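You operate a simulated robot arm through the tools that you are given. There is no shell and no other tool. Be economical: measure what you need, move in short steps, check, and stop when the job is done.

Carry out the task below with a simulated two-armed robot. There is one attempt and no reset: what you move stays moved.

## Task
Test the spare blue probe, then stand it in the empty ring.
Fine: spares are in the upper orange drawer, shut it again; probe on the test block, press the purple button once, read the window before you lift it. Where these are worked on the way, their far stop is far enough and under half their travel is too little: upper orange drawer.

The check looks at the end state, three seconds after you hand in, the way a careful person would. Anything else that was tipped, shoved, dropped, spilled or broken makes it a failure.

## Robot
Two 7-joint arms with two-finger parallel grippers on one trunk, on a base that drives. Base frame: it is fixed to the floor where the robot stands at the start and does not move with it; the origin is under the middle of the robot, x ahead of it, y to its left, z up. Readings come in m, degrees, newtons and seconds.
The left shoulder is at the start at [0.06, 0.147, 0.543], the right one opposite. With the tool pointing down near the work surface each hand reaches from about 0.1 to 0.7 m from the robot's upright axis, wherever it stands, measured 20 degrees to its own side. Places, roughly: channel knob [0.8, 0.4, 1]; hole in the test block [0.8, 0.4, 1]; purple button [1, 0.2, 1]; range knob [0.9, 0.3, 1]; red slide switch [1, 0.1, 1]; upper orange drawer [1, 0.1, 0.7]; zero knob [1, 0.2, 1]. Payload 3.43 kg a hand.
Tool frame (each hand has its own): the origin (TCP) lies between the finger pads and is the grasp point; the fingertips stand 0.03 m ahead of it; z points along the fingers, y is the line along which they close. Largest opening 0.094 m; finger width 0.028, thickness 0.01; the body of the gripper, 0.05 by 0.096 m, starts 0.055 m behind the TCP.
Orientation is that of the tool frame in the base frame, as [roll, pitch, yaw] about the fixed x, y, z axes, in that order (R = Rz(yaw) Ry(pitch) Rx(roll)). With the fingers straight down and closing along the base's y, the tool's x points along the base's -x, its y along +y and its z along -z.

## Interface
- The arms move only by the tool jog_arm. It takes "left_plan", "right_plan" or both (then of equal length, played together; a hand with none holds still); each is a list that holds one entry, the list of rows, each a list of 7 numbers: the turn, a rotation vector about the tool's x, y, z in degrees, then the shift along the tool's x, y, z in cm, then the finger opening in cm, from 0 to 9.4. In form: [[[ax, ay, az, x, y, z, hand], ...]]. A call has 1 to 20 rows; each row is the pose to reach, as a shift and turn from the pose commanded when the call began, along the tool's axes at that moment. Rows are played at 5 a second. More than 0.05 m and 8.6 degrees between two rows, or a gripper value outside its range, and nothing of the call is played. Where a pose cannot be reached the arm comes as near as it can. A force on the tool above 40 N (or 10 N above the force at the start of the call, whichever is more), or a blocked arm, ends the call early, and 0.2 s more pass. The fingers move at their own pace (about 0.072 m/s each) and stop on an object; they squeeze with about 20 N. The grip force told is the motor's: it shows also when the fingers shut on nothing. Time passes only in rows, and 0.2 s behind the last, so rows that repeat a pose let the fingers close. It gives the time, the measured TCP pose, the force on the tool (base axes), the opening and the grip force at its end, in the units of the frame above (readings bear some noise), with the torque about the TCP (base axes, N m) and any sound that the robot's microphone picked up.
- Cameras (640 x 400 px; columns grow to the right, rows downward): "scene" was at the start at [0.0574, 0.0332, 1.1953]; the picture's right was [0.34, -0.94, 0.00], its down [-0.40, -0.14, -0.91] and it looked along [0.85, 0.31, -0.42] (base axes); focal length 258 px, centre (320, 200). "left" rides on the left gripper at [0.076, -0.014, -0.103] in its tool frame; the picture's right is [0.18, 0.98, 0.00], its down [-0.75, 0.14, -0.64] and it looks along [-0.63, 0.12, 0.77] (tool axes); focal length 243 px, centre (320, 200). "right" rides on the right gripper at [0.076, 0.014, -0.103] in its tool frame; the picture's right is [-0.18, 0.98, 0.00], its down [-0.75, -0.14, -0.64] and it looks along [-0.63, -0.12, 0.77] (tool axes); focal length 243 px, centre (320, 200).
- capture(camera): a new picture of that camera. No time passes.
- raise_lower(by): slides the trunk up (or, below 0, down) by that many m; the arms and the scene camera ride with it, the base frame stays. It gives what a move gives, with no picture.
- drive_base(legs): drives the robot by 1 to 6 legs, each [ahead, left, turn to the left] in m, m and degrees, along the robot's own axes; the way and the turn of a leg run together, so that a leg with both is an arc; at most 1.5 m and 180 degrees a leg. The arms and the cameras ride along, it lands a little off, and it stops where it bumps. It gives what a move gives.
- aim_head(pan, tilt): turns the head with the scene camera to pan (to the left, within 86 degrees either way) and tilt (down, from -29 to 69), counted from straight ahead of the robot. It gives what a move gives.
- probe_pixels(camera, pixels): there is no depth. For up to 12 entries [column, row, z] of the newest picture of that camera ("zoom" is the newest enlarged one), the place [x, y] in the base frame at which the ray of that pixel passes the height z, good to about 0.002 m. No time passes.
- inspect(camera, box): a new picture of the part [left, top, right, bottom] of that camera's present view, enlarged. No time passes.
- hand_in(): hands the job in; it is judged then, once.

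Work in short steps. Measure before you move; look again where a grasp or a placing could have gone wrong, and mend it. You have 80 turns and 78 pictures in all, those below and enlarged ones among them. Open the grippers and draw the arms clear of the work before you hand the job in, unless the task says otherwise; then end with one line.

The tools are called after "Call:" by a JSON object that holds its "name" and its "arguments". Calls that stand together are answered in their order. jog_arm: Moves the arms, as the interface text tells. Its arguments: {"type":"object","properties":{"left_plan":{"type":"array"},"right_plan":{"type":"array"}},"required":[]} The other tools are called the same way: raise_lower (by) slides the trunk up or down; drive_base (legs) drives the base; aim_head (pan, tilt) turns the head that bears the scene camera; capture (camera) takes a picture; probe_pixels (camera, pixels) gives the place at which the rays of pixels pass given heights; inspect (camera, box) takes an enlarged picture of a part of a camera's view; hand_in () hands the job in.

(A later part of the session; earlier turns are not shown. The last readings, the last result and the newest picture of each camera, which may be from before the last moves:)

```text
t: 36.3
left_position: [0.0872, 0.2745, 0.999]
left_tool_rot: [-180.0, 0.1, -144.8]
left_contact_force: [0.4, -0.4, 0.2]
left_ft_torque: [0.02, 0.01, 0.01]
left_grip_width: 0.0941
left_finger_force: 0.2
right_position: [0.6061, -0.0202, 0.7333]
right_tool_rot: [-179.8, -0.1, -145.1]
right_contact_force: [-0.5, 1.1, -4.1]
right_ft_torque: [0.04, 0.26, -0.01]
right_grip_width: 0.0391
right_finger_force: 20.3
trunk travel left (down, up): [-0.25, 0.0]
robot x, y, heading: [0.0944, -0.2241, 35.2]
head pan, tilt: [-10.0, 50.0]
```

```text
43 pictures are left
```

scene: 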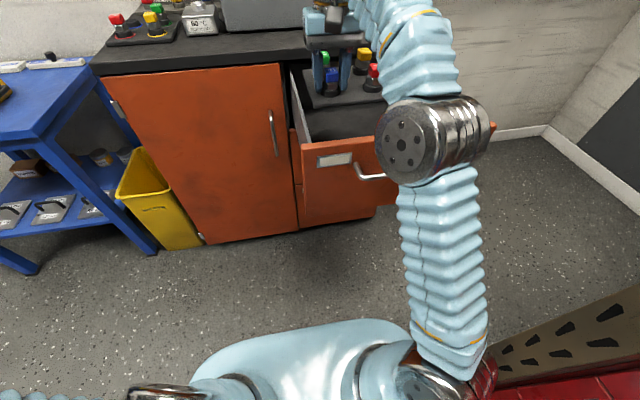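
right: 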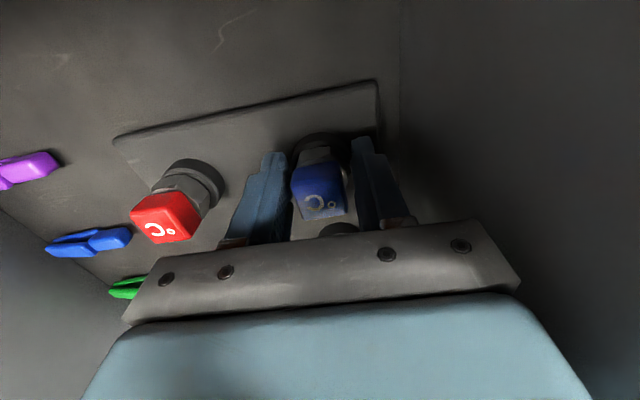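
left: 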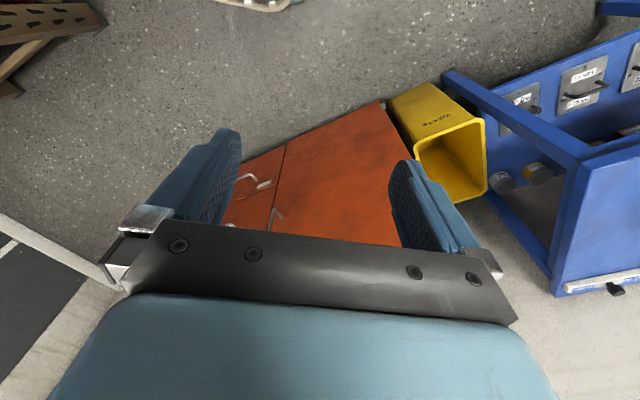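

Back in place but still hanging (−4 N, 4 mm above the grab height). I lower in 1 mm steps to touch.

Call:
{"name": "jog_arm", "arguments": {"right_plan": [[[0, 0, 0, 0, 0, 0.1, 0], [0, 0, 0, 0, 0, 0.2, 0], [0, 0, 0, 0, 0, 0.3, 0], [0, 0, 0, 0, 0, 0.4, 0], [0, 0, 0, 0, 0, 0.4, 0]]]}}

```text
t: 37.5
left_position: [0.0889, 0.2738, 0.9998]
left_tool_rot: [179.9, 0.0, -144.9]
left_contact_force: [-0.1, -0.1, 0.1]
left_ft_torque: [0.01, 0.0, 0.05]
left_grip_width: 0.094
left_finger_force: 0.0
right_position: [0.6046, -0.0192, 0.7284]
right_tool_rot: [180.0, 0.1, -145.0]
right_contact_force: [2.6, -1.6, 3.6]
right_ft_torque: [0.29, -0.39, -0.05]
right_grip_width: 0.0391
right_finger_force: 20.0
trunk travel left (down, up): [-0.25, 0.0]
robot x, y, heading: [0.0944, -0.2286, 34.9]
head pan, tilt: [-10.0, 50.0]
```

It rests now. I open, rise 1.6 cm so the tips clear the collar, and look.

Call:
{"name": "jog_arm", "arguments": {"right_plan": [[[0, 0, 0, 0, 0, 0, 5.5], [0, 0, 0, 0, 0, 0, 5.5], [0, 0, 0, 0, 0, -0.8, 5.5], [0, 0, 0, 0, 0, -1.6, 5.5], [0, 0, 0, 0, 0, -1.6, 5.5]]]}}

Call:
{"name": "inspect", "arguments": {"camera": "right", "box": [120, 60, 440, 260]}}

```text
t: 38.7
left_position: [0.0881, 0.2733, 0.999]
left_tool_rot: [180.0, 0.1, -144.8]
left_contact_force: [-0.3, 0.6, -0.5]
left_ft_torque: [0.02, -0.02, -0.01]
left_grip_width: 0.0942
left_finger_force: 0.1
right_position: [0.6043, -0.021, 0.7447]
right_tool_rot: [180.0, 0.1, -145.1]
right_contact_force: [-0.5, 0.4, 0.2]
right_ft_torque: [0.02, 0.02, 0.02]
right_grip_width: 0.0548
right_finger_force: 0.1
trunk travel left (down, up): [-0.25, 0.0]
robot x, y, heading: [0.0991, -0.2267, 35.2]
head pan, tilt: [-10.0, 50.0]
```

```text
2.00 times, centred on (280, 160) of right
```

zoom: 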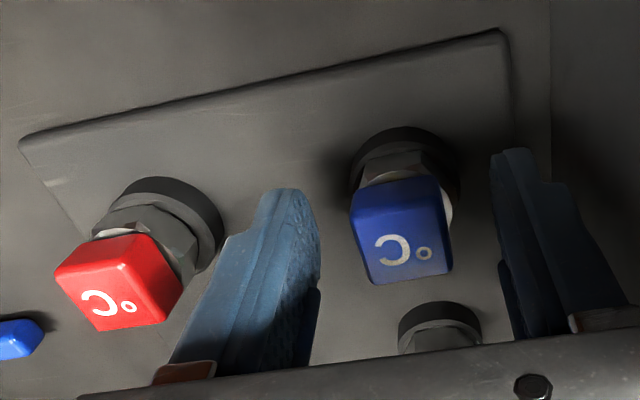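

Tips are now beside the head/hex and above the collar. I close and read the width.

Call:
{"name": "jog_arm", "arguments": {"right_plan": [[[0, 0, 0, 0, 0, 0, 3], [0, 0, 0, 0, 0, 0, 0], [0, 0, 0, 0, 0, 0, 0], [0, 0, 0, 0, 0, 0, 0]]]}}

Call:
{"name": "jog_arm", "arguments": {"right_plan": [[[0, 0, 0, 0, 0, -1, 0], [0, 0, 0, 0, 0, -2.5, 0], [0, 0, 0, 0, 0, -4, 0], [0, 0, 0, 0, 0, -4, 0]]]}}

Call:
{"name": "capture", "arguments": {"camera": "right"}}

```text
t: 39.7
left_position: [0.0863, 0.2735, 0.9983]
left_tool_rot: [-180.0, 0.0, -144.9]
left_contact_force: [0.7, 0.4, 0.7]
left_ft_torque: [0.0, -0.03, -0.02]
left_grip_width: 0.094
left_finger_force: 0.0
right_position: [0.6048, -0.02, 0.7456]
right_tool_rot: [180.0, 0.1, -145.1]
right_contact_force: [-0.1, 0.3, 1.0]
right_ft_torque: [0.02, -0.01, 0.0]
right_grip_width: 0.0334
right_finger_force: 19.7
trunk travel left (down, up): [-0.25, 0.0]
robot x, y, heading: [0.096, -0.2254, 35.2]
head pan, tilt: [-10.0, 50.0]
```

```text
t: 40.7
left_position: [0.0877, 0.2738, 0.9984]
left_tool_rot: [180.0, 0.2, -144.8]
left_contact_force: [-0.2, -0.2, 0.0]
left_ft_torque: [0.02, -0.01, -0.02]
left_grip_width: 0.094
left_finger_force: 0.0
right_position: [0.6036, -0.0208, 0.7841]
right_tool_rot: [-179.9, 0.1, -145.1]
right_contact_force: [-0.1, 0.2, -0.7]
right_ft_torque: [-0.02, -0.04, -0.02]
right_grip_width: 0.0331
right_finger_force: 20.0
trunk travel left (down, up): [-0.25, 0.0]
robot x, y, heading: [0.099, -0.2278, 35.4]
head pan, tilt: [-10.0, 50.0]
```

```text
41 pictures are left
```

right: 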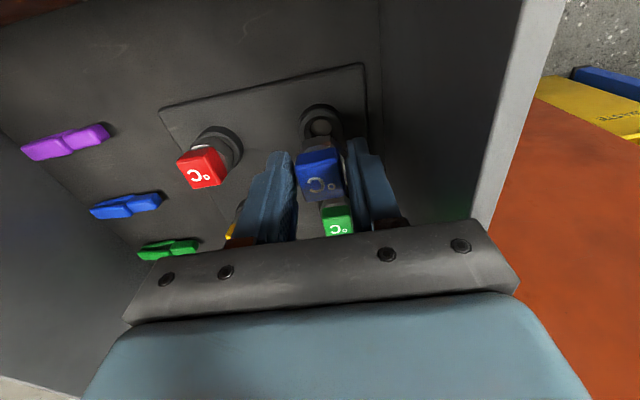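

Only the blue probe came out (empty ring at (318,118)). I lift it further to see its whole stem before crossing the drawer front.

Call:
{"name": "jog_arm", "arguments": {"right_plan": [[[0, 0, 0, 0, 0, -4, 0], [0, 0, 0, 0, 0, -8, 0], [0, 0, 0, 0, 0, -12, 0], [0, 0, 0, 2, 0, -14, 0], [0, 0, 0, 4, 0, -15, 0], [0, 0, 0, 7, 0, -18, 0], [0, 0, 0, 10, 0, -21, 0], [0, 0, 0, 10, 0, -21, 0]]]}}

Call:
{"name": "capture", "arguments": {"camera": "scene"}}

Call:
{"name": "capture", "arguments": {"camera": "right"}}

```text
t: 42.5
left_position: [0.088, 0.2734, 0.9988]
left_tool_rot: [179.9, 0.1, -144.9]
left_contact_force: [0.6, -0.7, -0.5]
left_ft_torque: [0.01, 0.0, -0.01]
left_grip_width: 0.094
left_finger_force: 0.1
right_position: [0.5419, -0.0643, 0.9704]
right_tool_rot: [-180.0, -0.1, -145.1]
right_contact_force: [0.6, -0.8, -1.0]
right_ft_torque: [-0.03, 0.02, -0.04]
right_grip_width: 0.0332
right_finger_force: 20.5
right hand out of reach, approached as far as the arm can: row 7, 8
trunk travel left (down, up): [-0.25, 0.0]
robot x, y, heading: [0.0931, -0.2251, 35.0]
head pan, tilt: [-10.0, 50.0]
```

```text
40 pictures are left
```

scene: 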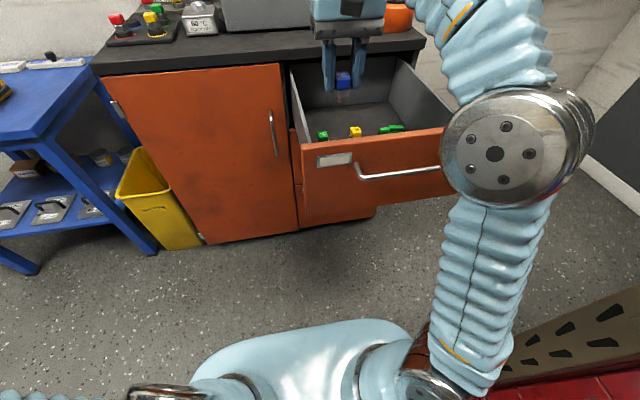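

```text
39 pictures are left
```

right: 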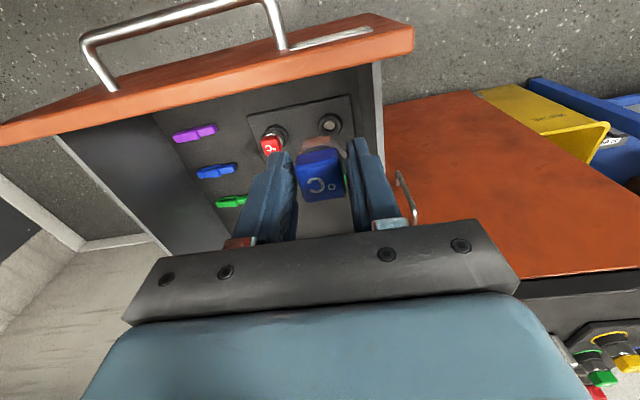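

Call:
{"name": "inspect", "arguments": {"camera": "scene", "box": [290, 30, 450, 150]}}

```text
3.33 times, centred on (370, 90) of scene
```

zoom: 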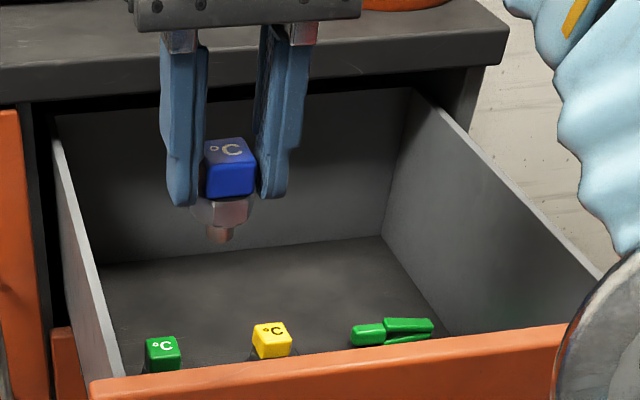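

The probe is well held, short stem. I retract the right hand back 10 cm and right 12 cm, then drive the base back and right so that the left hand can push the handle.

Call:
{"name": "jog_arm", "arguments": {"right_plan": [[[0, 0, 0, 2.5, -3, -1, 0], [0, 0, 0, 5, -6, -2, 0], [0, 0, 0, 7.5, -9, -3, 0], [0, 0, 0, 10, -12, -3, 0], [0, 0, 0, 10, -12, -3, 0]]]}}

Call:
{"name": "drive_base", "arguments": {"legs": [[-0.13, -0.2, 0]]}}

Call:
{"name": "capture", "arguments": {"camera": "scene"}}

```text
t: 43.7
left_position: [0.0874, 0.2749, 0.9986]
left_tool_rot: [-179.9, 0.1, -144.9]
left_contact_force: [-0.3, -0.1, 0.5]
left_ft_torque: [0.0, -0.01, -0.02]
left_grip_width: 0.0939
left_finger_force: 0.2
right_position: [0.5266, -0.2215, 1.0017]
right_tool_rot: [-179.9, 0.1, -145.0]
right_contact_force: [-0.2, -0.8, -0.1]
right_ft_torque: [0.03, 0.02, -0.01]
right_grip_width: 0.0333
right_finger_force: 20.2
trunk travel left (down, up): [-0.25, 0.0]
robot x, y, heading: [0.0948, -0.229, 35.2]
head pan, tilt: [-10.0, 50.0]
```

```text
t: 45.4
left_position: [0.091, 0.0694, 0.9968]
left_tool_rot: [-179.7, 0.1, -144.5]
left_contact_force: [0.4, -0.3, -0.2]
left_ft_torque: [-0.03, 0.01, 0.01]
left_grip_width: 0.0942
left_finger_force: 0.0
right_position: [0.5285, -0.4181, 1.0018]
right_tool_rot: [-179.0, 0.1, -144.4]
right_contact_force: [-0.2, -0.2, -1.2]
right_ft_torque: [0.02, 0.0, -0.03]
right_grip_width: 0.0334
right_finger_force: 19.8
trunk travel left (down, up): [-0.25, 0.0]
robot x, y, heading: [0.1024, -0.4338, 35.5]
head pan, tilt: [-10.0, 50.0]
stopped in leg 1: the robot was blocked; the commanded pose is now the measured one
```

```text
37 pictures are left
```

scene: 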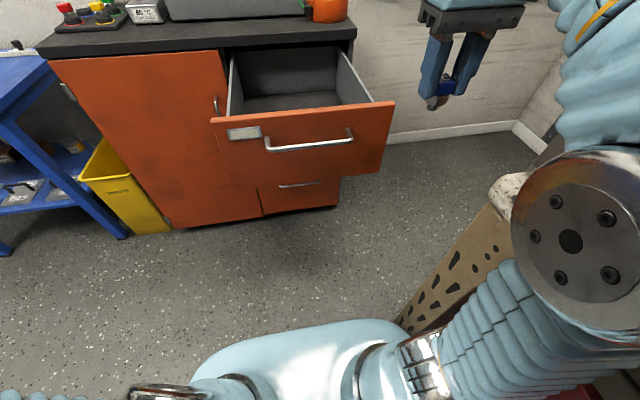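

The base stopped (blocked, probably the elbow near the right bench), but the position is good enough. I probe the handle in this view.

Call:
{"name": "probe_pixels", "arguments": {"camera": "scene", "pixels": [[270, 149, 0.81], [350, 139, 0.81], [214, 121, 0.86], [393, 102, 0.86]]}}

Call:
{"name": "inspect", "arguments": {"camera": "scene", "box": [380, 60, 640, 222]}}

```text
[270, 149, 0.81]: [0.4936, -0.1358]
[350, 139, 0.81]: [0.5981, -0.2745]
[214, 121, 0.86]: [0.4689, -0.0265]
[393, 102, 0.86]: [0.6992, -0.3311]
```

```text
2.46 times, centred on (510, 141) of scene
```

zoom: 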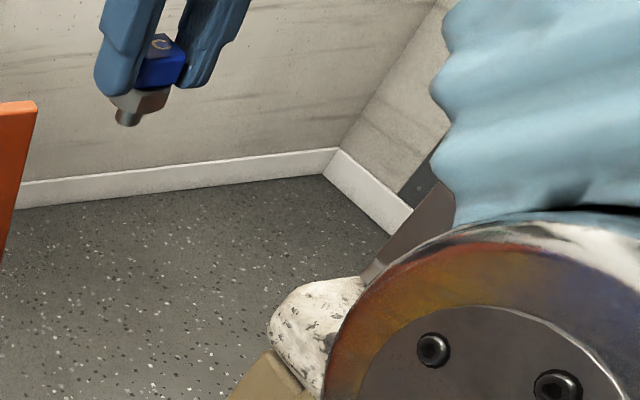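

Bar at u≈0.33. I bring the left hand, fingers closed, in front of the bar's left part and lower it to bar height.

Call:
{"name": "jog_arm", "arguments": {"left_plan": [[[0, 0, 0, -1.5, -4.2, 0.7, 3], [0, 0, 0, -3, -8.4, 1.4, 0], [0, 0, 0, -4.6, -12.6, 2.1, 0], [0, 0, 0, -6.2, -16.8, 2.8, 0], [0, 0, 0, -7.8, -21, 3.5, 0], [0, 0, 0, -9.4, -25.2, 4.2, 0], [0, 0, 0, -11, -29.4, 4.9, 0], [0, 0, 0, -12.6, -33.6, 5.6, 0], [0, 0, 0, -14.2, -37.8, 6.3, 0], [0, 0, 0, -15.4, -42, 7, 0], [0, 0, 0, -15.4, -42, 10.5, 0], [0, 0, 0, -15.4, -42, 14, 0], [0, 0, 0, -15.4, -42, 16.2, 0], [0, 0, 0, -15.4, -42, 16.2, 0]]]}}

Call:
{"name": "capture", "arguments": {"camera": "scene"}}

```text
t: 48.4
left_position: [0.4589, -0.1852, 0.8376]
left_tool_rot: [-179.8, 0.0, -144.6]
left_contact_force: [-0.6, -0.5, -0.3]
left_ft_torque: [0.0, 0.0, -0.02]
left_grip_width: 0.0002
left_finger_force: 20.0
right_position: [0.5287, -0.4175, 1.0053]
right_tool_rot: [-179.0, 0.1, -144.4]
right_contact_force: [0.5, 0.5, -0.6]
right_ft_torque: [0.01, 0.01, 0.0]
right_grip_width: 0.0335
right_finger_force: 20.1
trunk travel left (down, up): [-0.25, 0.0]
robot x, y, heading: [0.1021, -0.4374, 35.5]
head pan, tilt: [-10.0, 50.0]
```

```text
35 pictures are left
```

scene: 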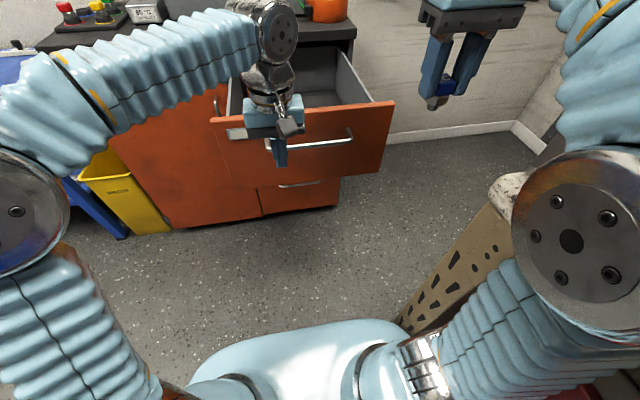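

The finger is in front of the bar. I shift the left hand 5 cm right and the base 5 cm left (to clear the right bench), then push forward 20 cm.

Call:
{"name": "jog_arm", "arguments": {"left_plan": [[[0, 0, 0, 0, -2.5, 0, 0], [0, 0, 0, 0, -5, 0, 0], [0, 0, 0, 0, -5, 0, 0]]]}}

Call:
{"name": "drive_base", "arguments": {"legs": [[0, 0.05, 0], [0.2, 0, -0.3]]}}

Call:
{"name": "capture", "arguments": {"camera": "scene"}}

```text
t: 49.1
left_position: [0.4881, -0.2264, 0.8368]
left_tool_rot: [-179.7, 0.0, -144.6]
left_contact_force: [0.2, -0.2, -0.3]
left_ft_torque: [0.02, -0.03, -0.03]
left_grip_width: 0.0004
left_finger_force: 20.0
right_position: [0.529, -0.4199, 1.0032]
right_tool_rot: [-179.1, 0.0, -144.4]
right_contact_force: [0.2, 0.3, -1.2]
right_ft_torque: [0.01, -0.01, 0.02]
right_grip_width: 0.0334
right_finger_force: 20.1
trunk travel left (down, up): [-0.25, 0.0]
robot x, y, heading: [0.103, -0.4348, 35.5]
head pan, tilt: [-10.0, 50.0]
```

```text
t: 51.3
left_position: [0.6272, -0.0725, 0.8367]
left_tool_rot: [179.9, 0.3, -144.6]
left_contact_force: [-0.7, 0.1, 1.6]
left_ft_torque: [-0.01, -0.02, -0.01]
left_grip_width: 0.0002
left_finger_force: 19.9
right_position: [0.6677, -0.2672, 1.0029]
right_tool_rot: [-179.3, 0.1, -144.5]
right_contact_force: [-0.1, 0.3, -0.4]
right_ft_torque: [0.0, 0.0, -0.01]
right_grip_width: 0.0333
right_finger_force: 20.1
trunk travel left (down, up): [-0.25, 0.0]
robot x, y, heading: [0.239, -0.2774, 35.3]
head pan, tilt: [-10.0, 50.0]
```

```text
34 pictures are left
```

scene: 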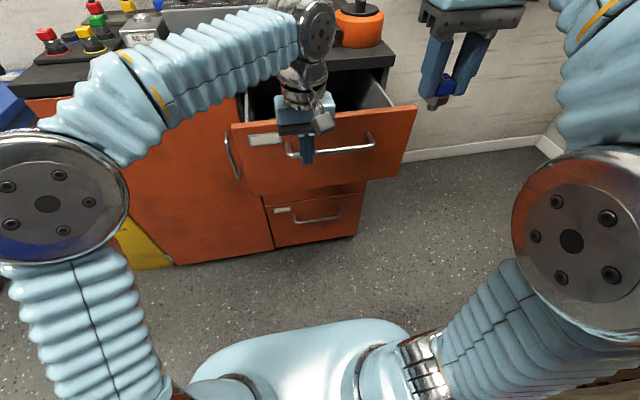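

The drawer moves in smoothly. I push 17 cm more.

Call:
{"name": "drive_base", "arguments": {"legs": [[0.17, 0, 0]]}}

Call:
{"name": "capture", "arguments": {"camera": "scene"}}

```text
t: 52.7
left_position: [0.7657, 0.0244, 0.8362]
left_tool_rot: [179.9, 0.2, -144.9]
left_contact_force: [-0.2, 0.7, -0.3]
left_ft_torque: [-0.01, 0.01, 0.0]
left_grip_width: 0.0
left_finger_force: 19.9
right_position: [0.8063, -0.1681, 1.0015]
right_tool_rot: [-179.3, 0.1, -144.4]
right_contact_force: [-0.7, 0.0, -0.6]
right_ft_torque: [0.02, -0.04, -0.01]
right_grip_width: 0.0335
right_finger_force: 20.5
trunk travel left (down, up): [-0.25, 0.0]
robot x, y, heading: [0.3796, -0.1789, 35.2]
head pan, tilt: [-10.0, 50.0]
```

```text
33 pictures are left
```

scene: 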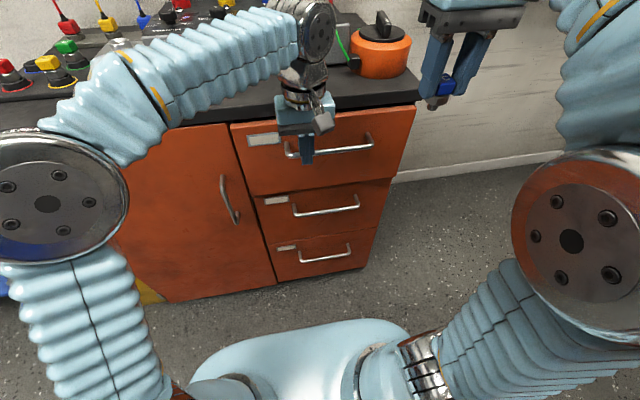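

Nearly closed (bar ≈4 cm short). I finish with the arm, in small steps until it meets resistance.

Call:
{"name": "jog_arm", "arguments": {"left_plan": [[[0, 0, 0, -1, 0, 0, 0], [0, 0, 0, -2, 0, 0, 0], [0, 0, 0, -3, 0, 0, 0], [0, 0, 0, -3.5, 0, 0, 0], [0, 0, 0, -4, 0, 0, 0], [0, 0, 0, -4.5, 0, 0, 0], [0, 0, 0, -5, 0, 0, 0], [0, 0, 0, -5.5, 0, 0, 0]]]}}

Call:
{"name": "inspect", "arguments": {"camera": "scene", "box": [210, 70, 450, 220]}}

```text
t: 53.5
left_position: [0.7798, 0.0357, 0.8372]
left_tool_rot: [179.5, -0.8, -145.2]
left_contact_force: [-10.9, -4.2, 1.5]
left_ft_torque: [0.02, 0.33, 0.09]
left_grip_width: 0.0
left_finger_force: 20.1
right_position: [0.8044, -0.1686, 1.003]
right_tool_rot: [-179.3, 0.1, -144.6]
right_contact_force: [-0.1, -0.5, -0.3]
right_ft_torque: [0.04, 0.05, 0.0]
right_grip_width: 0.0329
right_finger_force: 19.7
trunk travel left (down, up): [-0.25, 0.0]
robot x, y, heading: [0.3783, -0.1801, 35.1]
head pan, tilt: [-10.0, 50.0]
stopped in row 3 (left hand): the force on the tool passed its limit at 50 N (the readings are from after the stop); the commanded pose is now the measured one
```

```text
2.67 times, centred on (330, 145) of scene
```

zoom: 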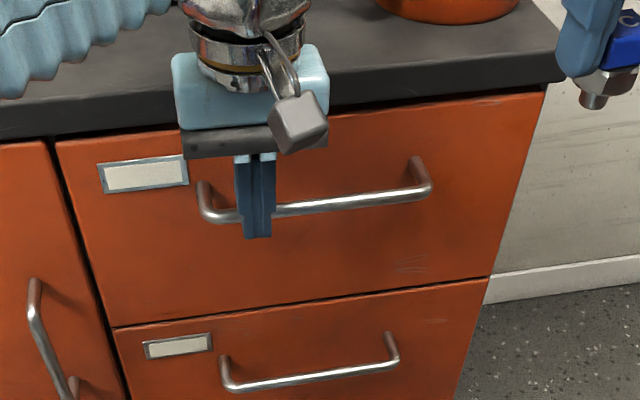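

Firm stop (50 N) and the front looks flush with the door and lower drawer. I verify the bar's position with a probe.

Call:
{"name": "probe_pixels", "arguments": {"camera": "zoom", "pixels": [[215, 217, 0.81], [345, 202, 0.81], [425, 190, 0.81], [56, 145, 0.855], [525, 97, 0.855], [40, 142, 0.855], [113, 328, 0.7], [488, 280, 0.7], [115, 333, 0.7], [486, 285, 0.7]]}}

```text
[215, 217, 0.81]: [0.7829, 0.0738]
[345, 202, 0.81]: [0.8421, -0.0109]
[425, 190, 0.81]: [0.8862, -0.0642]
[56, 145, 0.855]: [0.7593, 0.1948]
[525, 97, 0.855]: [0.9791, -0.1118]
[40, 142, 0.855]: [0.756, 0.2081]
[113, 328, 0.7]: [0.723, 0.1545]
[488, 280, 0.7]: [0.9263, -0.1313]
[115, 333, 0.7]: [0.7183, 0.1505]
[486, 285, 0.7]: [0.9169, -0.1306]
```

Bar u=0.685 equals its original closed value (0.686): the drawer is shut. I retract the left hand back, up and to the left.

Call:
{"name": "jog_arm", "arguments": {"left_plan": [[[0, 0, 0, 3, 0, 0, 0], [0, 0, 0, 6, 0, 0, 0], [0, 0, 0, 8, 0, -4, 0], [0, 0, 0, 10, 0, -8, 0], [0, 0, 0, 10, 0, -12, 0], [0, 0, 0, 10, 0, -16, 0], [0, 0, 0, 11, 4.5, -16, 0], [0, 0, 0, 12, 9, -16, 0], [0, 0, 0, 13, 13.5, -16, 0], [0, 0, 0, 14, 18, -16, 0], [0, 0, 0, 15, 22.5, -16, 0], [0, 0, 0, 16, 27, -16, 0], [0, 0, 0, 17, 31, -16, 0], [0, 0, 0, 17, 35, -16, 0], [0, 0, 0, 17, 39, -16, 0]]]}}

Call:
{"name": "aim_head", "arguments": {"pan": 15, "tilt": 35}}

Call:
{"name": "capture", "arguments": {"camera": "scene"}}

```text
t: 56.7
left_position: [0.4239, 0.2613, 1.0007]
left_tool_rot: [179.7, -0.6, -145.1]
left_contact_force: [-0.4, 0.3, 0.3]
left_ft_torque: [0.03, -0.02, 0.01]
left_grip_width: 0.0003
left_finger_force: 20.0
left hand out of reach, approached as far as the arm can: row 6, 7, 8, 13, 15
right_position: [0.8054, -0.1692, 1.0027]
right_tool_rot: [-179.3, 0.1, -144.5]
right_contact_force: [0.1, 1.0, -1.8]
right_ft_torque: [0.0, 0.03, 0.01]
right_grip_width: 0.0333
right_finger_force: 20.2
trunk travel left (down, up): [-0.25, 0.0]
robot x, y, heading: [0.3773, -0.1812, 35.4]
head pan, tilt: [-10.0, 50.0]
```

```text
t: 57.5
left_position: [0.4246, 0.2599, 1.001]
left_tool_rot: [179.6, -0.7, -145.1]
left_contact_force: [0.0, 0.7, -0.7]
left_ft_torque: [0.01, -0.02, 0.01]
left_grip_width: 0.0001
left_finger_force: 19.9
right_position: [0.8054, -0.1679, 1.0024]
right_tool_rot: [-179.2, 0.1, -144.5]
right_contact_force: [0.3, -0.5, -0.5]
right_ft_torque: [-0.05, -0.02, -0.01]
right_grip_width: 0.0331
right_finger_force: 20.1
trunk travel left (down, up): [-0.25, 0.0]
robot x, y, heading: [0.3762, -0.1789, 35.4]
head pan, tilt: [15.0, 35.0]
```

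```text
31 pictures are left
```

scene: 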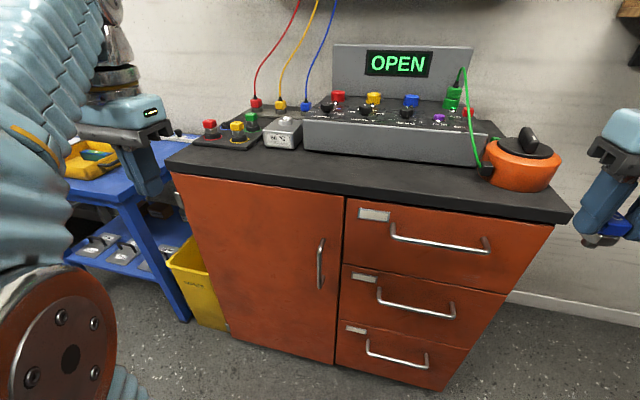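

Drawer closed. I enlarge the work area to locate the hole, ring and button.

Call:
{"name": "inspect", "arguments": {"camera": "scene", "box": [185, 75, 345, 175]}}

Call:
{"name": "inspect", "arguments": {"camera": "scene", "box": [300, 60, 500, 185]}}

```text
4.00 times, centred on (265, 125) of scene
```

zoom: 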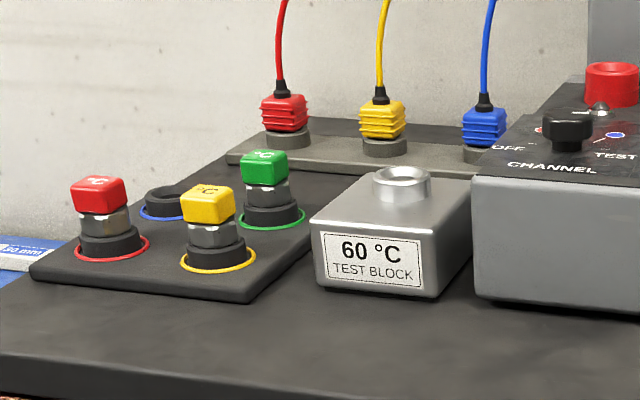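

```text
3.20 times, centred on (400, 122) of scene
```

zoom: 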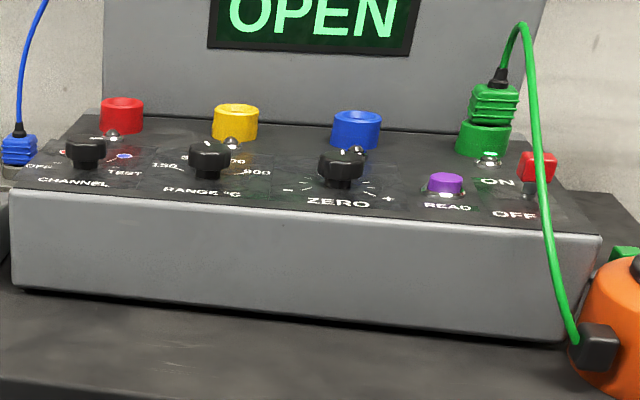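

The READ button is purple at zoom (446,185); the blue ring is empty. I drive the base left 36 cm and ahead 10 cm so that the right hand can serve the block, then take a second view.

Call:
{"name": "probe_pixels", "arguments": {"camera": "scene", "pixels": [[285, 120, 0.94], [285, 120, 0.97], [285, 120, 1.0], [226, 124, 0.92], [226, 124, 0.9], [439, 117, 0.96], [439, 117, 0.99], [439, 117, 1.02]]}}

Call:
{"name": "drive_base", "arguments": {"legs": [[0, 0.36, 0], [0.1, 0, -0.2]]}}

Call:
{"name": "aim_head", "arguments": {"pan": 0, "tilt": 35}}

Call:
{"name": "capture", "arguments": {"camera": "scene"}}

```text
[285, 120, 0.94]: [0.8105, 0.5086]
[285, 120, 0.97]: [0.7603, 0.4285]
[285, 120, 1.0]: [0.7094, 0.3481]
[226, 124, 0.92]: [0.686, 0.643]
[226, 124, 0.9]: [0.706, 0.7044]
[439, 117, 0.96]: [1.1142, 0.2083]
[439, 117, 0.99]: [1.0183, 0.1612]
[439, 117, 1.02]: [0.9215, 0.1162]
```

```text
t: 60.6
left_position: [0.3024, 0.611, 1.0014]
left_tool_rot: [179.6, -0.7, -145.5]
left_contact_force: [1.1, 1.0, 0.2]
left_ft_torque: [-0.03, 0.03, 0.01]
left_grip_width: 0.0002
left_finger_force: 20.5
right_position: [0.681, 0.1809, 1.0039]
right_tool_rot: [-179.3, 0.2, -144.9]
right_contact_force: [-0.2, -0.6, -1.4]
right_ft_torque: [0.01, -0.01, -0.01]
right_grip_width: 0.0332
right_finger_force: 20.2
trunk travel left (down, up): [-0.25, 0.0]
robot x, y, heading: [0.256, 0.1667, 34.8]
head pan, tilt: [15.0, 35.0]
```

```text
t: 61.4
left_position: [0.3026, 0.6116, 1.0007]
left_tool_rot: [179.6, -0.6, -145.5]
left_contact_force: [-0.8, -0.7, -0.6]
left_ft_torque: [0.0, 0.01, 0.01]
left_grip_width: 0.0
left_finger_force: 20.0
right_position: [0.6814, 0.181, 1.0041]
right_tool_rot: [-179.4, 0.2, -144.9]
right_contact_force: [0.4, -0.1, -0.7]
right_ft_torque: [0.06, -0.01, -0.02]
right_grip_width: 0.0333
right_finger_force: 20.4
trunk travel left (down, up): [-0.25, 0.0]
robot x, y, heading: [0.2529, 0.1716, 34.7]
head pan, tilt: [0.0, 35.0]
```

```text
28 pictures are left
```

scene: 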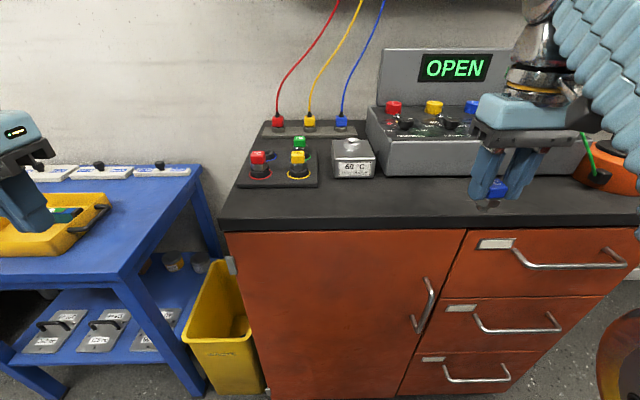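

Call:
{"name": "inspect", "arguments": {"camera": "scene", "box": [220, 100, 420, 225]}}

Call:
{"name": "probe_pixels", "arguments": {"camera": "scene", "pixels": [[352, 146, 0.94], [352, 146, 0.97], [352, 146, 1.0], [260, 157, 0.96], [296, 157, 0.96], [299, 142, 0.96], [270, 153, 0.9], [270, 153, 0.92]]}}

```text
3.20 times, centred on (320, 162) of scene
```

zoom: 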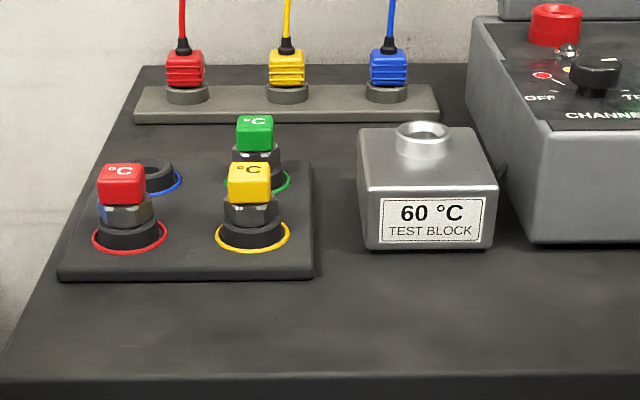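

```text
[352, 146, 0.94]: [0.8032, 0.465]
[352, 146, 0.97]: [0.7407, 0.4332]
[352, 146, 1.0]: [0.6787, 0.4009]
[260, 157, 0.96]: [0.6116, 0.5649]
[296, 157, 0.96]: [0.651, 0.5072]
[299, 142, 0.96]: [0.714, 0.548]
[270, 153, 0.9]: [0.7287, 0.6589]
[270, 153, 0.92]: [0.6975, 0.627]
```

I re-probe with exact centres on the enlarged view: hole (422,130), blue ring top (157,167).

Call:
{"name": "probe_pixels", "arguments": {"camera": "zoom", "pixels": [[422, 129, 0.94], [422, 129, 0.96], [422, 129, 0.98], [157, 165, 0.9], [157, 165, 0.92], [157, 165, 0.94], [121, 170, 0.95], [250, 168, 0.95], [254, 120, 0.95], [128, 240, 0.9], [252, 238, 0.9], [260, 180, 0.9]]}}

```text
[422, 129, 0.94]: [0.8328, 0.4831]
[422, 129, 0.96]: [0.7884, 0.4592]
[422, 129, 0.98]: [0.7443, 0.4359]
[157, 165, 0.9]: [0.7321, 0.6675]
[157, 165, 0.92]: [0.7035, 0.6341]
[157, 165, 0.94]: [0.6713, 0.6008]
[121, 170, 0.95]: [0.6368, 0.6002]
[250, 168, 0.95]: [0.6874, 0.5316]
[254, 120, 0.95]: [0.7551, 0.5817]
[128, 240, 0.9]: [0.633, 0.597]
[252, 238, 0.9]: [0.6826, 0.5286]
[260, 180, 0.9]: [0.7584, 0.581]
```

Hole ≈ (0.779, 0.456), top z≈0.963; blue ring ≈ (0.709, 0.648). I raise the right hand and pull it back a bit, then drive closer (12 cm ahead, 5 cm left).

Call:
{"name": "jog_arm", "arguments": {"right_plan": [[[0, 0, 0, 2, 1, -2, 0], [0, 0, 0, 4, 2, -4, 0], [0, 0, 0, 6, 3, -6, 0], [0, 0, 0, 8, 4, -8, 0], [0, 0, 0, 8, 4, -8, 0]]]}}

Call:
{"name": "drive_base", "arguments": {"legs": [[0.12, 0.05, 0.3]]}}

Call:
{"name": "capture", "arguments": {"camera": "scene"}}

```text
t: 62.6
left_position: [0.3017, 0.6129, 1.0005]
left_tool_rot: [179.6, -0.8, -145.5]
left_contact_force: [0.3, -0.3, 0.2]
left_ft_torque: [0.03, 0.0, 0.04]
left_grip_width: 0.0
left_finger_force: 19.8
right_position: [0.6467, 0.1885, 1.002]
right_tool_rot: [-179.3, 0.1, -144.9]
right_contact_force: [0.4, -0.6, -0.9]
right_ft_torque: [-0.01, 0.0, -0.03]
right_grip_width: 0.0333
right_finger_force: 19.4
right hand out of reach, approached as far as the arm can: row 1, 2, 3, 4, 5
trunk travel left (down, up): [-0.25, 0.0]
robot x, y, heading: [0.2549, 0.1705, 35.1]
head pan, tilt: [0.0, 35.0]
```

```text
t: 63.9
left_position: [0.3687, 0.7232, 1.0]
left_tool_rot: [179.6, -0.7, -145.1]
left_contact_force: [0.0, -0.5, 0.5]
left_ft_torque: [0.0, -0.02, 0.01]
left_grip_width: 0.0004
left_finger_force: 20.2
right_position: [0.7171, 0.3012, 1.0023]
right_tool_rot: [-179.3, 0.1, -144.6]
right_contact_force: [-0.9, -0.2, -0.4]
right_ft_torque: [-0.03, -0.02, 0.0]
right_grip_width: 0.0332
right_finger_force: 19.8
trunk travel left (down, up): [-0.25, 0.0]
robot x, y, heading: [0.3248, 0.2839, 35.4]
head pan, tilt: [0.0, 35.0]
```

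```text
26 pictures are left
```

scene: 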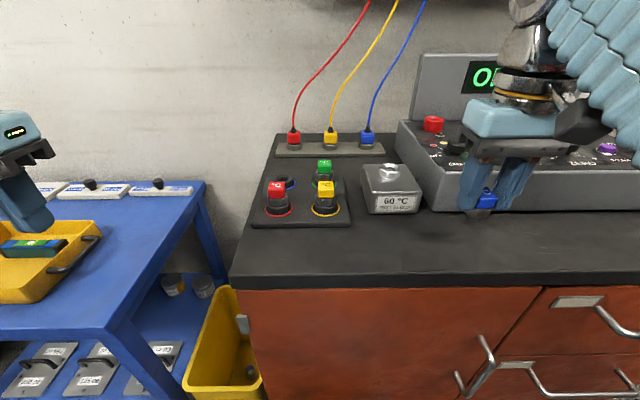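

The hand's ceiling with tool down is z≈1.003. I need to know whether the stem clears the block top (0.963): I enlarge the held probe.

Call:
{"name": "inspect", "arguments": {"camera": "scene", "box": [420, 130, 560, 230]}}

Call:
{"name": "probe_pixels", "arguments": {"camera": "zoom", "pixels": [[258, 388, 0.93], [258, 388, 0.94], [258, 388, 0.95], [258, 388, 0.96], [300, 280, 1.0], [300, 280, 1.01], [270, 345, 0.97], [270, 345, 0.98]]}}

```text
4.00 times, centred on (490, 180) of scene
```

zoom: 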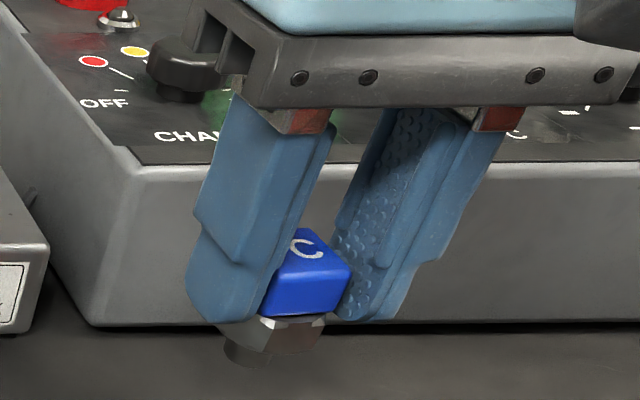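

```text
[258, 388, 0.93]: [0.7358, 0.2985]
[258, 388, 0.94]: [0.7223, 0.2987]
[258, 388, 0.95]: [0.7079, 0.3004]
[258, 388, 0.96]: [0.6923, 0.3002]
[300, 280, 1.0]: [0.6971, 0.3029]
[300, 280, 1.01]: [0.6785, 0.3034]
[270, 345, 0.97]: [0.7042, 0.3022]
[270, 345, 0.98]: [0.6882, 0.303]
```

Stem bottom is ~4.7 cm below TCP, so about 1.2 cm too low for the block with the hand vertical. I test how much height I gain by pitching the hand forward (30°) over the free counter.

Call:
{"name": "jog_arm", "arguments": {"right_plan": [[[0, -7.5, 0, 0, 0, 0, 0], [0, -15, 0, 0, 0, -0.5, 0], [0, -22.5, 0, 0, 0, -1.5, 0], [0, -30, 0, 0, 0, -3, 0], [0, -30, 0, 0, 0, -6, 0], [0, -30, 0, 0, 0, -8, 0], [0, -30, 0, 0, 0, -8, 0]]]}}

```text
t: 65.5
left_position: [0.3684, 0.723, 1.0013]
left_tool_rot: [179.6, -0.7, -145.3]
left_contact_force: [0.6, -0.2, -0.5]
left_ft_torque: [0.0, 0.02, -0.06]
left_grip_width: 0.0001
left_finger_force: 20.4
right_position: [0.7164, 0.3037, 1.0821]
right_tool_rot: [-179.2, 30.1, -144.3]
right_contact_force: [0.7, 0.1, -1.3]
right_ft_torque: [0.03, -0.01, -0.03]
right_grip_width: 0.0332
right_finger_force: 19.3
trunk travel left (down, up): [-0.25, 0.0]
robot x, y, heading: [0.325, 0.2839, 35.2]
head pan, tilt: [0.0, 35.0]
```

Pitching to 30° gives z 1.082. So I'll regrasp the probe at ~30°: set it upright on the counter briefly, open slightly, pitch the hand, and grip again. I probe free counter space (last scene picture) and the bin.

Call:
{"name": "probe_pixels", "arguments": {"camera": "scene", "pixels": [[435, 211, 0.89], [600, 211, 0.89], [364, 213, 0.89], [418, 213, 0.89], [240, 280, 0.89], [500, 285, 0.89], [250, 322, 0.3], [215, 290, 0.3], [262, 390, 0.3]]}}

```text
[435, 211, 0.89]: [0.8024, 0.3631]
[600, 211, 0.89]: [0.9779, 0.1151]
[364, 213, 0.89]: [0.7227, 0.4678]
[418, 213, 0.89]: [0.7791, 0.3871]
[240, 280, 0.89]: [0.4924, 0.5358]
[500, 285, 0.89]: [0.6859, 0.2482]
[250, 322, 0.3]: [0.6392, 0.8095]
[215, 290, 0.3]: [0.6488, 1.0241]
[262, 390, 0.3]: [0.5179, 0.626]
```

Free counter strip is u 0.71–0.86 and the hand is over it. I bring the hand upright again and down to z≈0.95.

Call:
{"name": "jog_arm", "arguments": {"right_plan": [[[0, 0, 0, 1.1, 0, 2.5, 0], [0, 6, 0, 2.2, 0, 5, 0], [0, 12, 0, 3.3, 0, 7.5, 0], [0, 18, 0, 4.4, 0, 10, 0], [0, 24, 0, 5.1, 0, 11.6, 0], [0, 30, 0, 5.4, 0, 12.2, 0], [0, 30, 0, 5.4, 0, 12.2, 0]]]}}

Call:
{"name": "inspect", "arguments": {"camera": "scene", "box": [400, 130, 560, 230]}}

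```text
t: 67.1
left_position: [0.3693, 0.7248, 0.9997]
left_tool_rot: [179.6, -0.8, -145.2]
left_contact_force: [0.1, -1.1, 0.9]
left_ft_torque: [0.0, 0.03, 0.04]
left_grip_width: 0.0
left_finger_force: 19.6
right_position: [0.7279, 0.3111, 0.9497]
right_tool_rot: [-179.3, 0.1, -144.7]
right_contact_force: [3.2, 3.2, 13.4]
right_ft_torque: [0.16, -0.24, -0.01]
right_grip_width: 0.033
right_finger_force: 19.7
trunk travel left (down, up): [-0.25, 0.0]
robot x, y, heading: [0.3233, 0.2849, 35.4]
head pan, tilt: [0.0, 35.0]
```

```text
4.00 times, centred on (480, 180) of scene
```

zoom: 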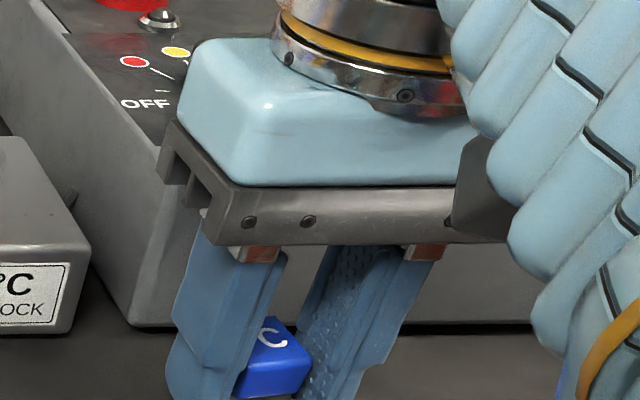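

It already stands on the counter (13 N push at z 0.950), so the stem bottom is ~6 cm below TCP. I ease the pressure, level the roll, open gently, raise 7 mm, pitch 30° and grip the head.

Call:
{"name": "jog_arm", "arguments": {"right_plan": [[[-0.4, 0, 0, 0, 0, -0.1, 0], [-0.7, 0, 0, 0, 0, -0.1, 0], [-0.7, 0, 0, 0, 0, -0.1, 3.6], [-0.7, 0, 0, 0, 0, -0.1, 4.4], [-0.7, 0, 0, 0, 0, -0.1, 5], [-0.7, 0, 0, 0, 0, -0.1, 5]]]}}

Call:
{"name": "inspect", "arguments": {"camera": "right", "box": [220, 80, 420, 230]}}

```text
t: 68.5
left_position: [0.3702, 0.7237, 1.0002]
left_tool_rot: [179.6, -0.7, -145.1]
left_contact_force: [-0.3, 0.1, 0.0]
left_ft_torque: [0.0, -0.01, 0.01]
left_grip_width: 0.0
left_finger_force: 20.5
right_position: [0.7285, 0.31, 0.9502]
right_tool_rot: [-179.9, 0.1, -144.5]
right_contact_force: [-0.2, 0.7, -0.5]
right_ft_torque: [0.03, -0.01, -0.03]
right_grip_width: 0.0501
right_finger_force: 0.0
trunk travel left (down, up): [-0.25, 0.0]
robot x, y, heading: [0.3218, 0.2807, 35.1]
head pan, tilt: [0.0, 35.0]
```

```text
2.67 times, centred on (320, 155) of right
```

zoom: 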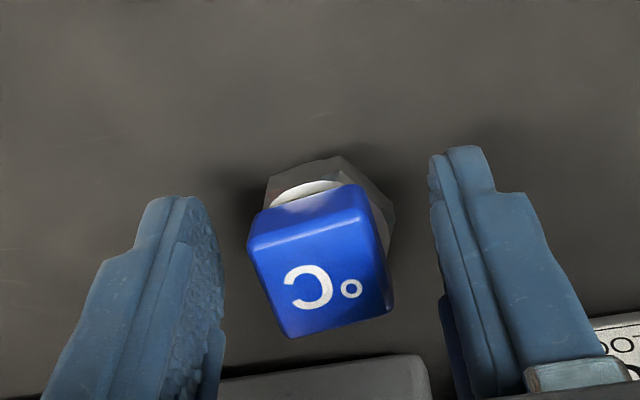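

It stands steadily, head top exactly at TCP. Now: pitch 30°, rise 0.9 cm and back 0.8 cm so that only the square head is between the pads, then close.

Call:
{"name": "jog_arm", "arguments": {"right_plan": [[[0, 0, 0, 0, 0, -0.9, 5], [0, -7.5, 0, 0.2, 0, -0.9, 5], [0, -15, 0, 0.4, 0, -0.9, 5], [0, -22.5, 0, 0.6, 0, -0.9, 5], [0, -30, 0, 0.8, 0, -0.9, 5], [0, -30, 0, 0.8, 0, -0.9, 3.6], [0, -30, 0, 0.8, 0, -0.9, 1], [0, -30, 0, 0.8, 0, -0.9, 0], [0, -30, 0, 0.8, 0, -0.9, 0]]]}}

Call:
{"name": "inspect", "arguments": {"camera": "right", "box": [200, 80, 440, 230]}}

```text
t: 70.5
left_position: [0.3689, 0.7235, 1.0004]
left_tool_rot: [179.5, -0.7, -145.3]
left_contact_force: [0.3, -0.1, 0.3]
left_ft_torque: [0.0, 0.03, 0.01]
left_grip_width: 0.0
left_finger_force: 20.3
right_position: [0.7228, 0.3045, 0.9583]
right_tool_rot: [-179.9, 30.2, -144.6]
right_contact_force: [0.2, -0.3, 1.9]
right_ft_torque: [0.03, -0.02, -0.02]
right_grip_width: 0.0251
right_finger_force: 19.9
trunk travel left (down, up): [-0.25, 0.0]
robot x, y, heading: [0.3223, 0.2833, 35.0]
head pan, tilt: [0.0, 35.0]
```

```text
2.67 times, centred on (320, 155) of right
```

zoom: 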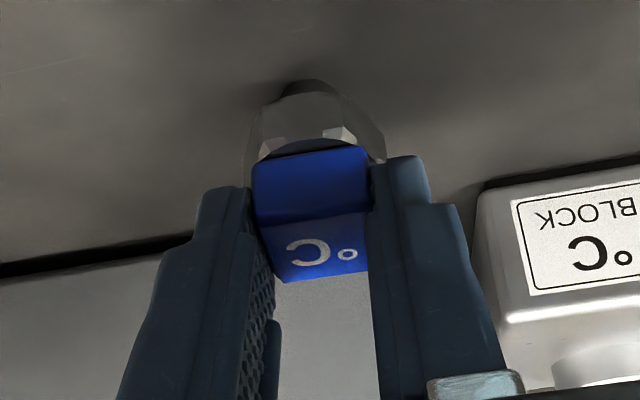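

Firm grip on the head (2.5 cm) at 30°. I lift 10.5 cm, move left 9.2 cm, then forward toward the hole.

Call:
{"name": "jog_arm", "arguments": {"right_plan": [[[0, 0, 0, -1.75, 0, -3.03, 0], [0, 0, 0, -3.5, 0, -6.06, 0], [0, 0, 0, -5.25, 0, -9.1, 0], [0, 0, 0, -5.25, 4.6, -9.1, 0], [0, 0, 0, -5.25, 9.2, -9.1, 0], [0, 0, 0, -8.7, 9.2, -7.1, 0], [0, 0, 0, -12.2, 9.2, -5.1, 0], [0, 0, 0, -14.8, 9.2, -3.6, 0], [0, 0, 0, -14.8, 9.2, -3.6, 0]]]}}

Call:
{"name": "capture", "arguments": {"camera": "scene"}}

```text
t: 72.5
left_position: [0.3702, 0.724, 1.0007]
left_tool_rot: [179.6, -0.8, -145.2]
left_contact_force: [-1.0, 0.3, 1.0]
left_ft_torque: [-0.02, 0.02, 0.01]
left_grip_width: 0.0001
left_finger_force: 20.1
right_position: [0.7596, 0.4452, 1.066]
right_tool_rot: [179.9, 30.3, -144.6]
right_contact_force: [-0.2, 0.6, -0.4]
right_ft_torque: [0.0, 0.01, 0.01]
right_grip_width: 0.0251
right_finger_force: 19.5
trunk travel left (down, up): [-0.25, 0.0]
robot x, y, heading: [0.322, 0.2789, 35.0]
head pan, tilt: [0.0, 35.0]
```

```text
21 pictures are left
```

scene: 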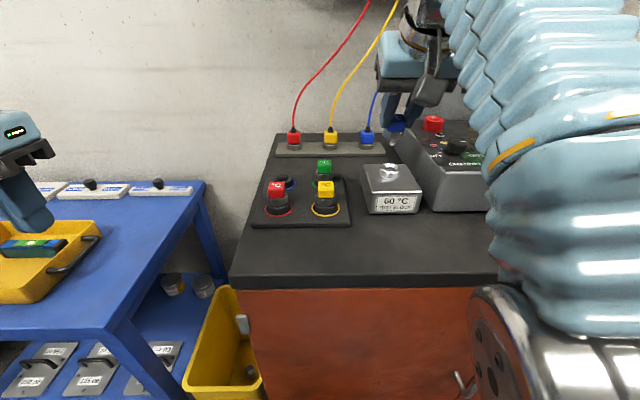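

Reached z 1.066 above the block. I enlarge both views to align the stem with the hole.

Call:
{"name": "inspect", "arguments": {"camera": "scene", "box": [340, 110, 452, 180]}}

Call:
{"name": "inspect", "arguments": {"camera": "right", "box": [200, 60, 440, 210]}}

```text
5.71 times, centred on (396, 145) of scene
```

zoom: 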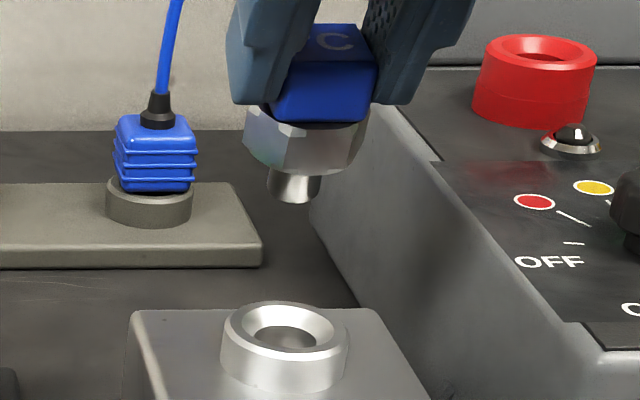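

```text
2.67 times, centred on (320, 135) of right
```

zoom: 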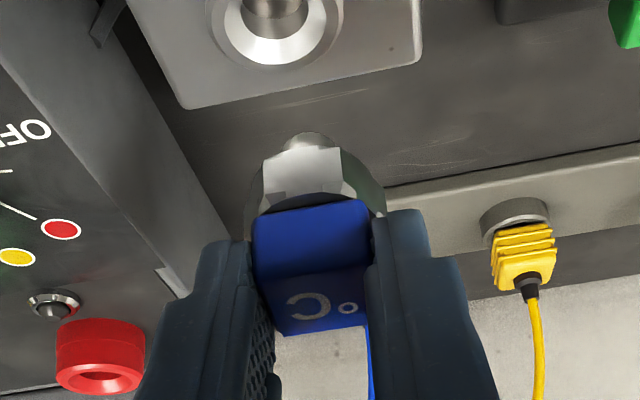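

I probe the hole rim centre (389.9,168.5) and the stem's lower end (391.1,144) in the scene picture.

Call:
{"name": "probe_pixels", "arguments": {"camera": "scene", "pixels": [[389.9, 168.3, 0.96], [389.9, 168.3, 0.965], [389.9, 168.3, 0.97], [391.1, 144.2, 0.998], [391.1, 144.2, 0.993], [391.1, 144.2, 1.003]]}}

Call:
{"name": "probe_pixels", "arguments": {"camera": "zoom", "pixels": [[275, 15, 0.96], [275, 15, 0.965], [312, 142, 0.998]]}}

```text
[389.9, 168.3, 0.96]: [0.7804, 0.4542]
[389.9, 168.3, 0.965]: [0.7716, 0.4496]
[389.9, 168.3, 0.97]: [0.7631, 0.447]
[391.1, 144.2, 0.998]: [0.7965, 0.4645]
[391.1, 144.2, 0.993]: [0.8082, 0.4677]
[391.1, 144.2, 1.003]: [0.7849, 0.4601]
```

```text
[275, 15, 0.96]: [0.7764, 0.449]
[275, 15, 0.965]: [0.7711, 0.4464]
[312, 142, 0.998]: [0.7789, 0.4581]
```

Both cameras place the stem ~4.5 mm left of the hole, in depth within ~2 mm. I correct to the right and lower 3.7 cm to just above the rim, then look again.

Call:
{"name": "jog_arm", "arguments": {"right_plan": [[[0, 0, 0, 0, -0.45, 0, 0], [0, 0, 0, 0.9, -0.45, 1.6, 0], [0, 0, 0, 1.85, -0.45, 3.2, 0], [0, 0, 0, 1.85, -0.45, 3.2, 0]]]}}

Call:
{"name": "inspect", "arguments": {"camera": "scene", "box": [350, 125, 430, 175]}}

Call:
{"name": "inspect", "arguments": {"camera": "right", "box": [240, 50, 400, 150]}}

```text
t: 73.5
left_position: [0.3698, 0.7235, 1.0008]
left_tool_rot: [179.6, -0.7, -145.2]
left_contact_force: [-0.9, 0.0, -0.9]
left_ft_torque: [0.0, 0.0, -0.02]
left_grip_width: 0.0
left_finger_force: 19.5
right_position: [0.761, 0.4394, 1.0278]
right_tool_rot: [180.0, 30.0, -144.6]
right_contact_force: [0.9, -0.3, -0.2]
right_ft_torque: [-0.04, 0.01, 0.0]
right_grip_width: 0.0253
right_finger_force: 20.1
trunk travel left (down, up): [-0.25, 0.0]
robot x, y, heading: [0.3257, 0.2807, 35.5]
head pan, tilt: [0.0, 35.0]
```

```text
8.00 times, centred on (390, 150) of scene
```

zoom: 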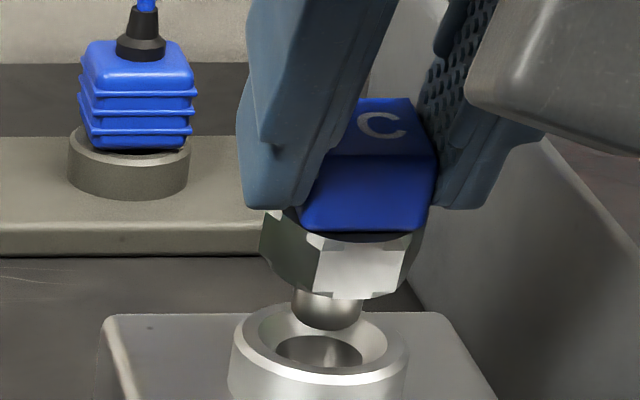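

```text
4.00 times, centred on (320, 100) of right
```

zoom: 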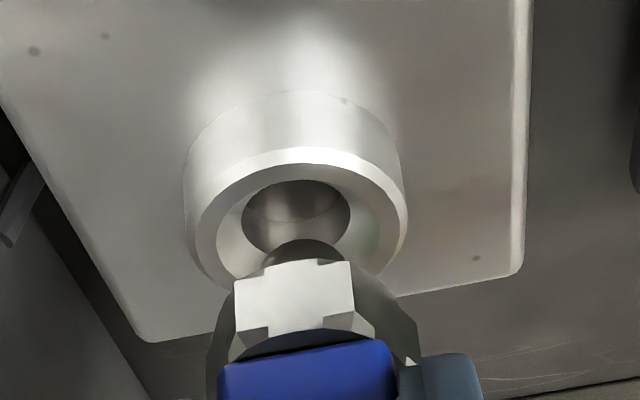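

Laterally aligned; both views suggest ~3.5 mm too far forward. I correct backward and lower 2 cm in small steps.

Call:
{"name": "jog_arm", "arguments": {"right_plan": [[[0, 0, 0, 0.3, 0, -0.17, 0], [0, 0, 0, 0.55, 0, 0.26, 0], [0, 0, 0, 0.8, 0, 0.7, 0], [0, 0, 0, 1.05, 0, 1.13, 0], [0, 0, 0, 1.3, 0, 1.56, 0], [0, 0, 0, 1.3, 0, 1.56, 0]]]}}

Call:
{"name": "inspect", "arguments": {"camera": "scene", "box": [350, 125, 430, 175]}}

```text
t: 74.9
left_position: [0.369, 0.7231, 1.0012]
left_tool_rot: [179.6, -0.6, -145.3]
left_contact_force: [-1.3, 0.7, -0.2]
left_ft_torque: [-0.02, -0.02, 0.02]
left_grip_width: 0.0
left_finger_force: 19.7
right_position: [0.7586, 0.4382, 1.0086]
right_tool_rot: [179.9, 30.4, -144.5]
right_contact_force: [8.8, 4.4, 21.0]
right_ft_torque: [0.3, -0.5, -0.03]
right_grip_width: 0.0253
right_finger_force: 20.2
trunk travel left (down, up): [-0.25, 0.0]
robot x, y, heading: [0.3237, 0.2813, 35.3]
head pan, tilt: [0.0, 35.0]
```

```text
8.00 times, centred on (390, 150) of scene
```

zoom: 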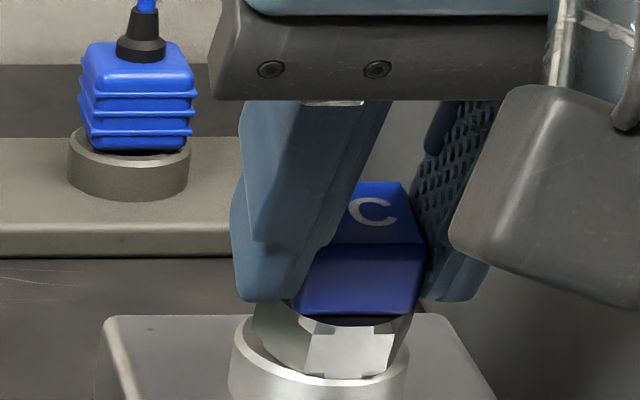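

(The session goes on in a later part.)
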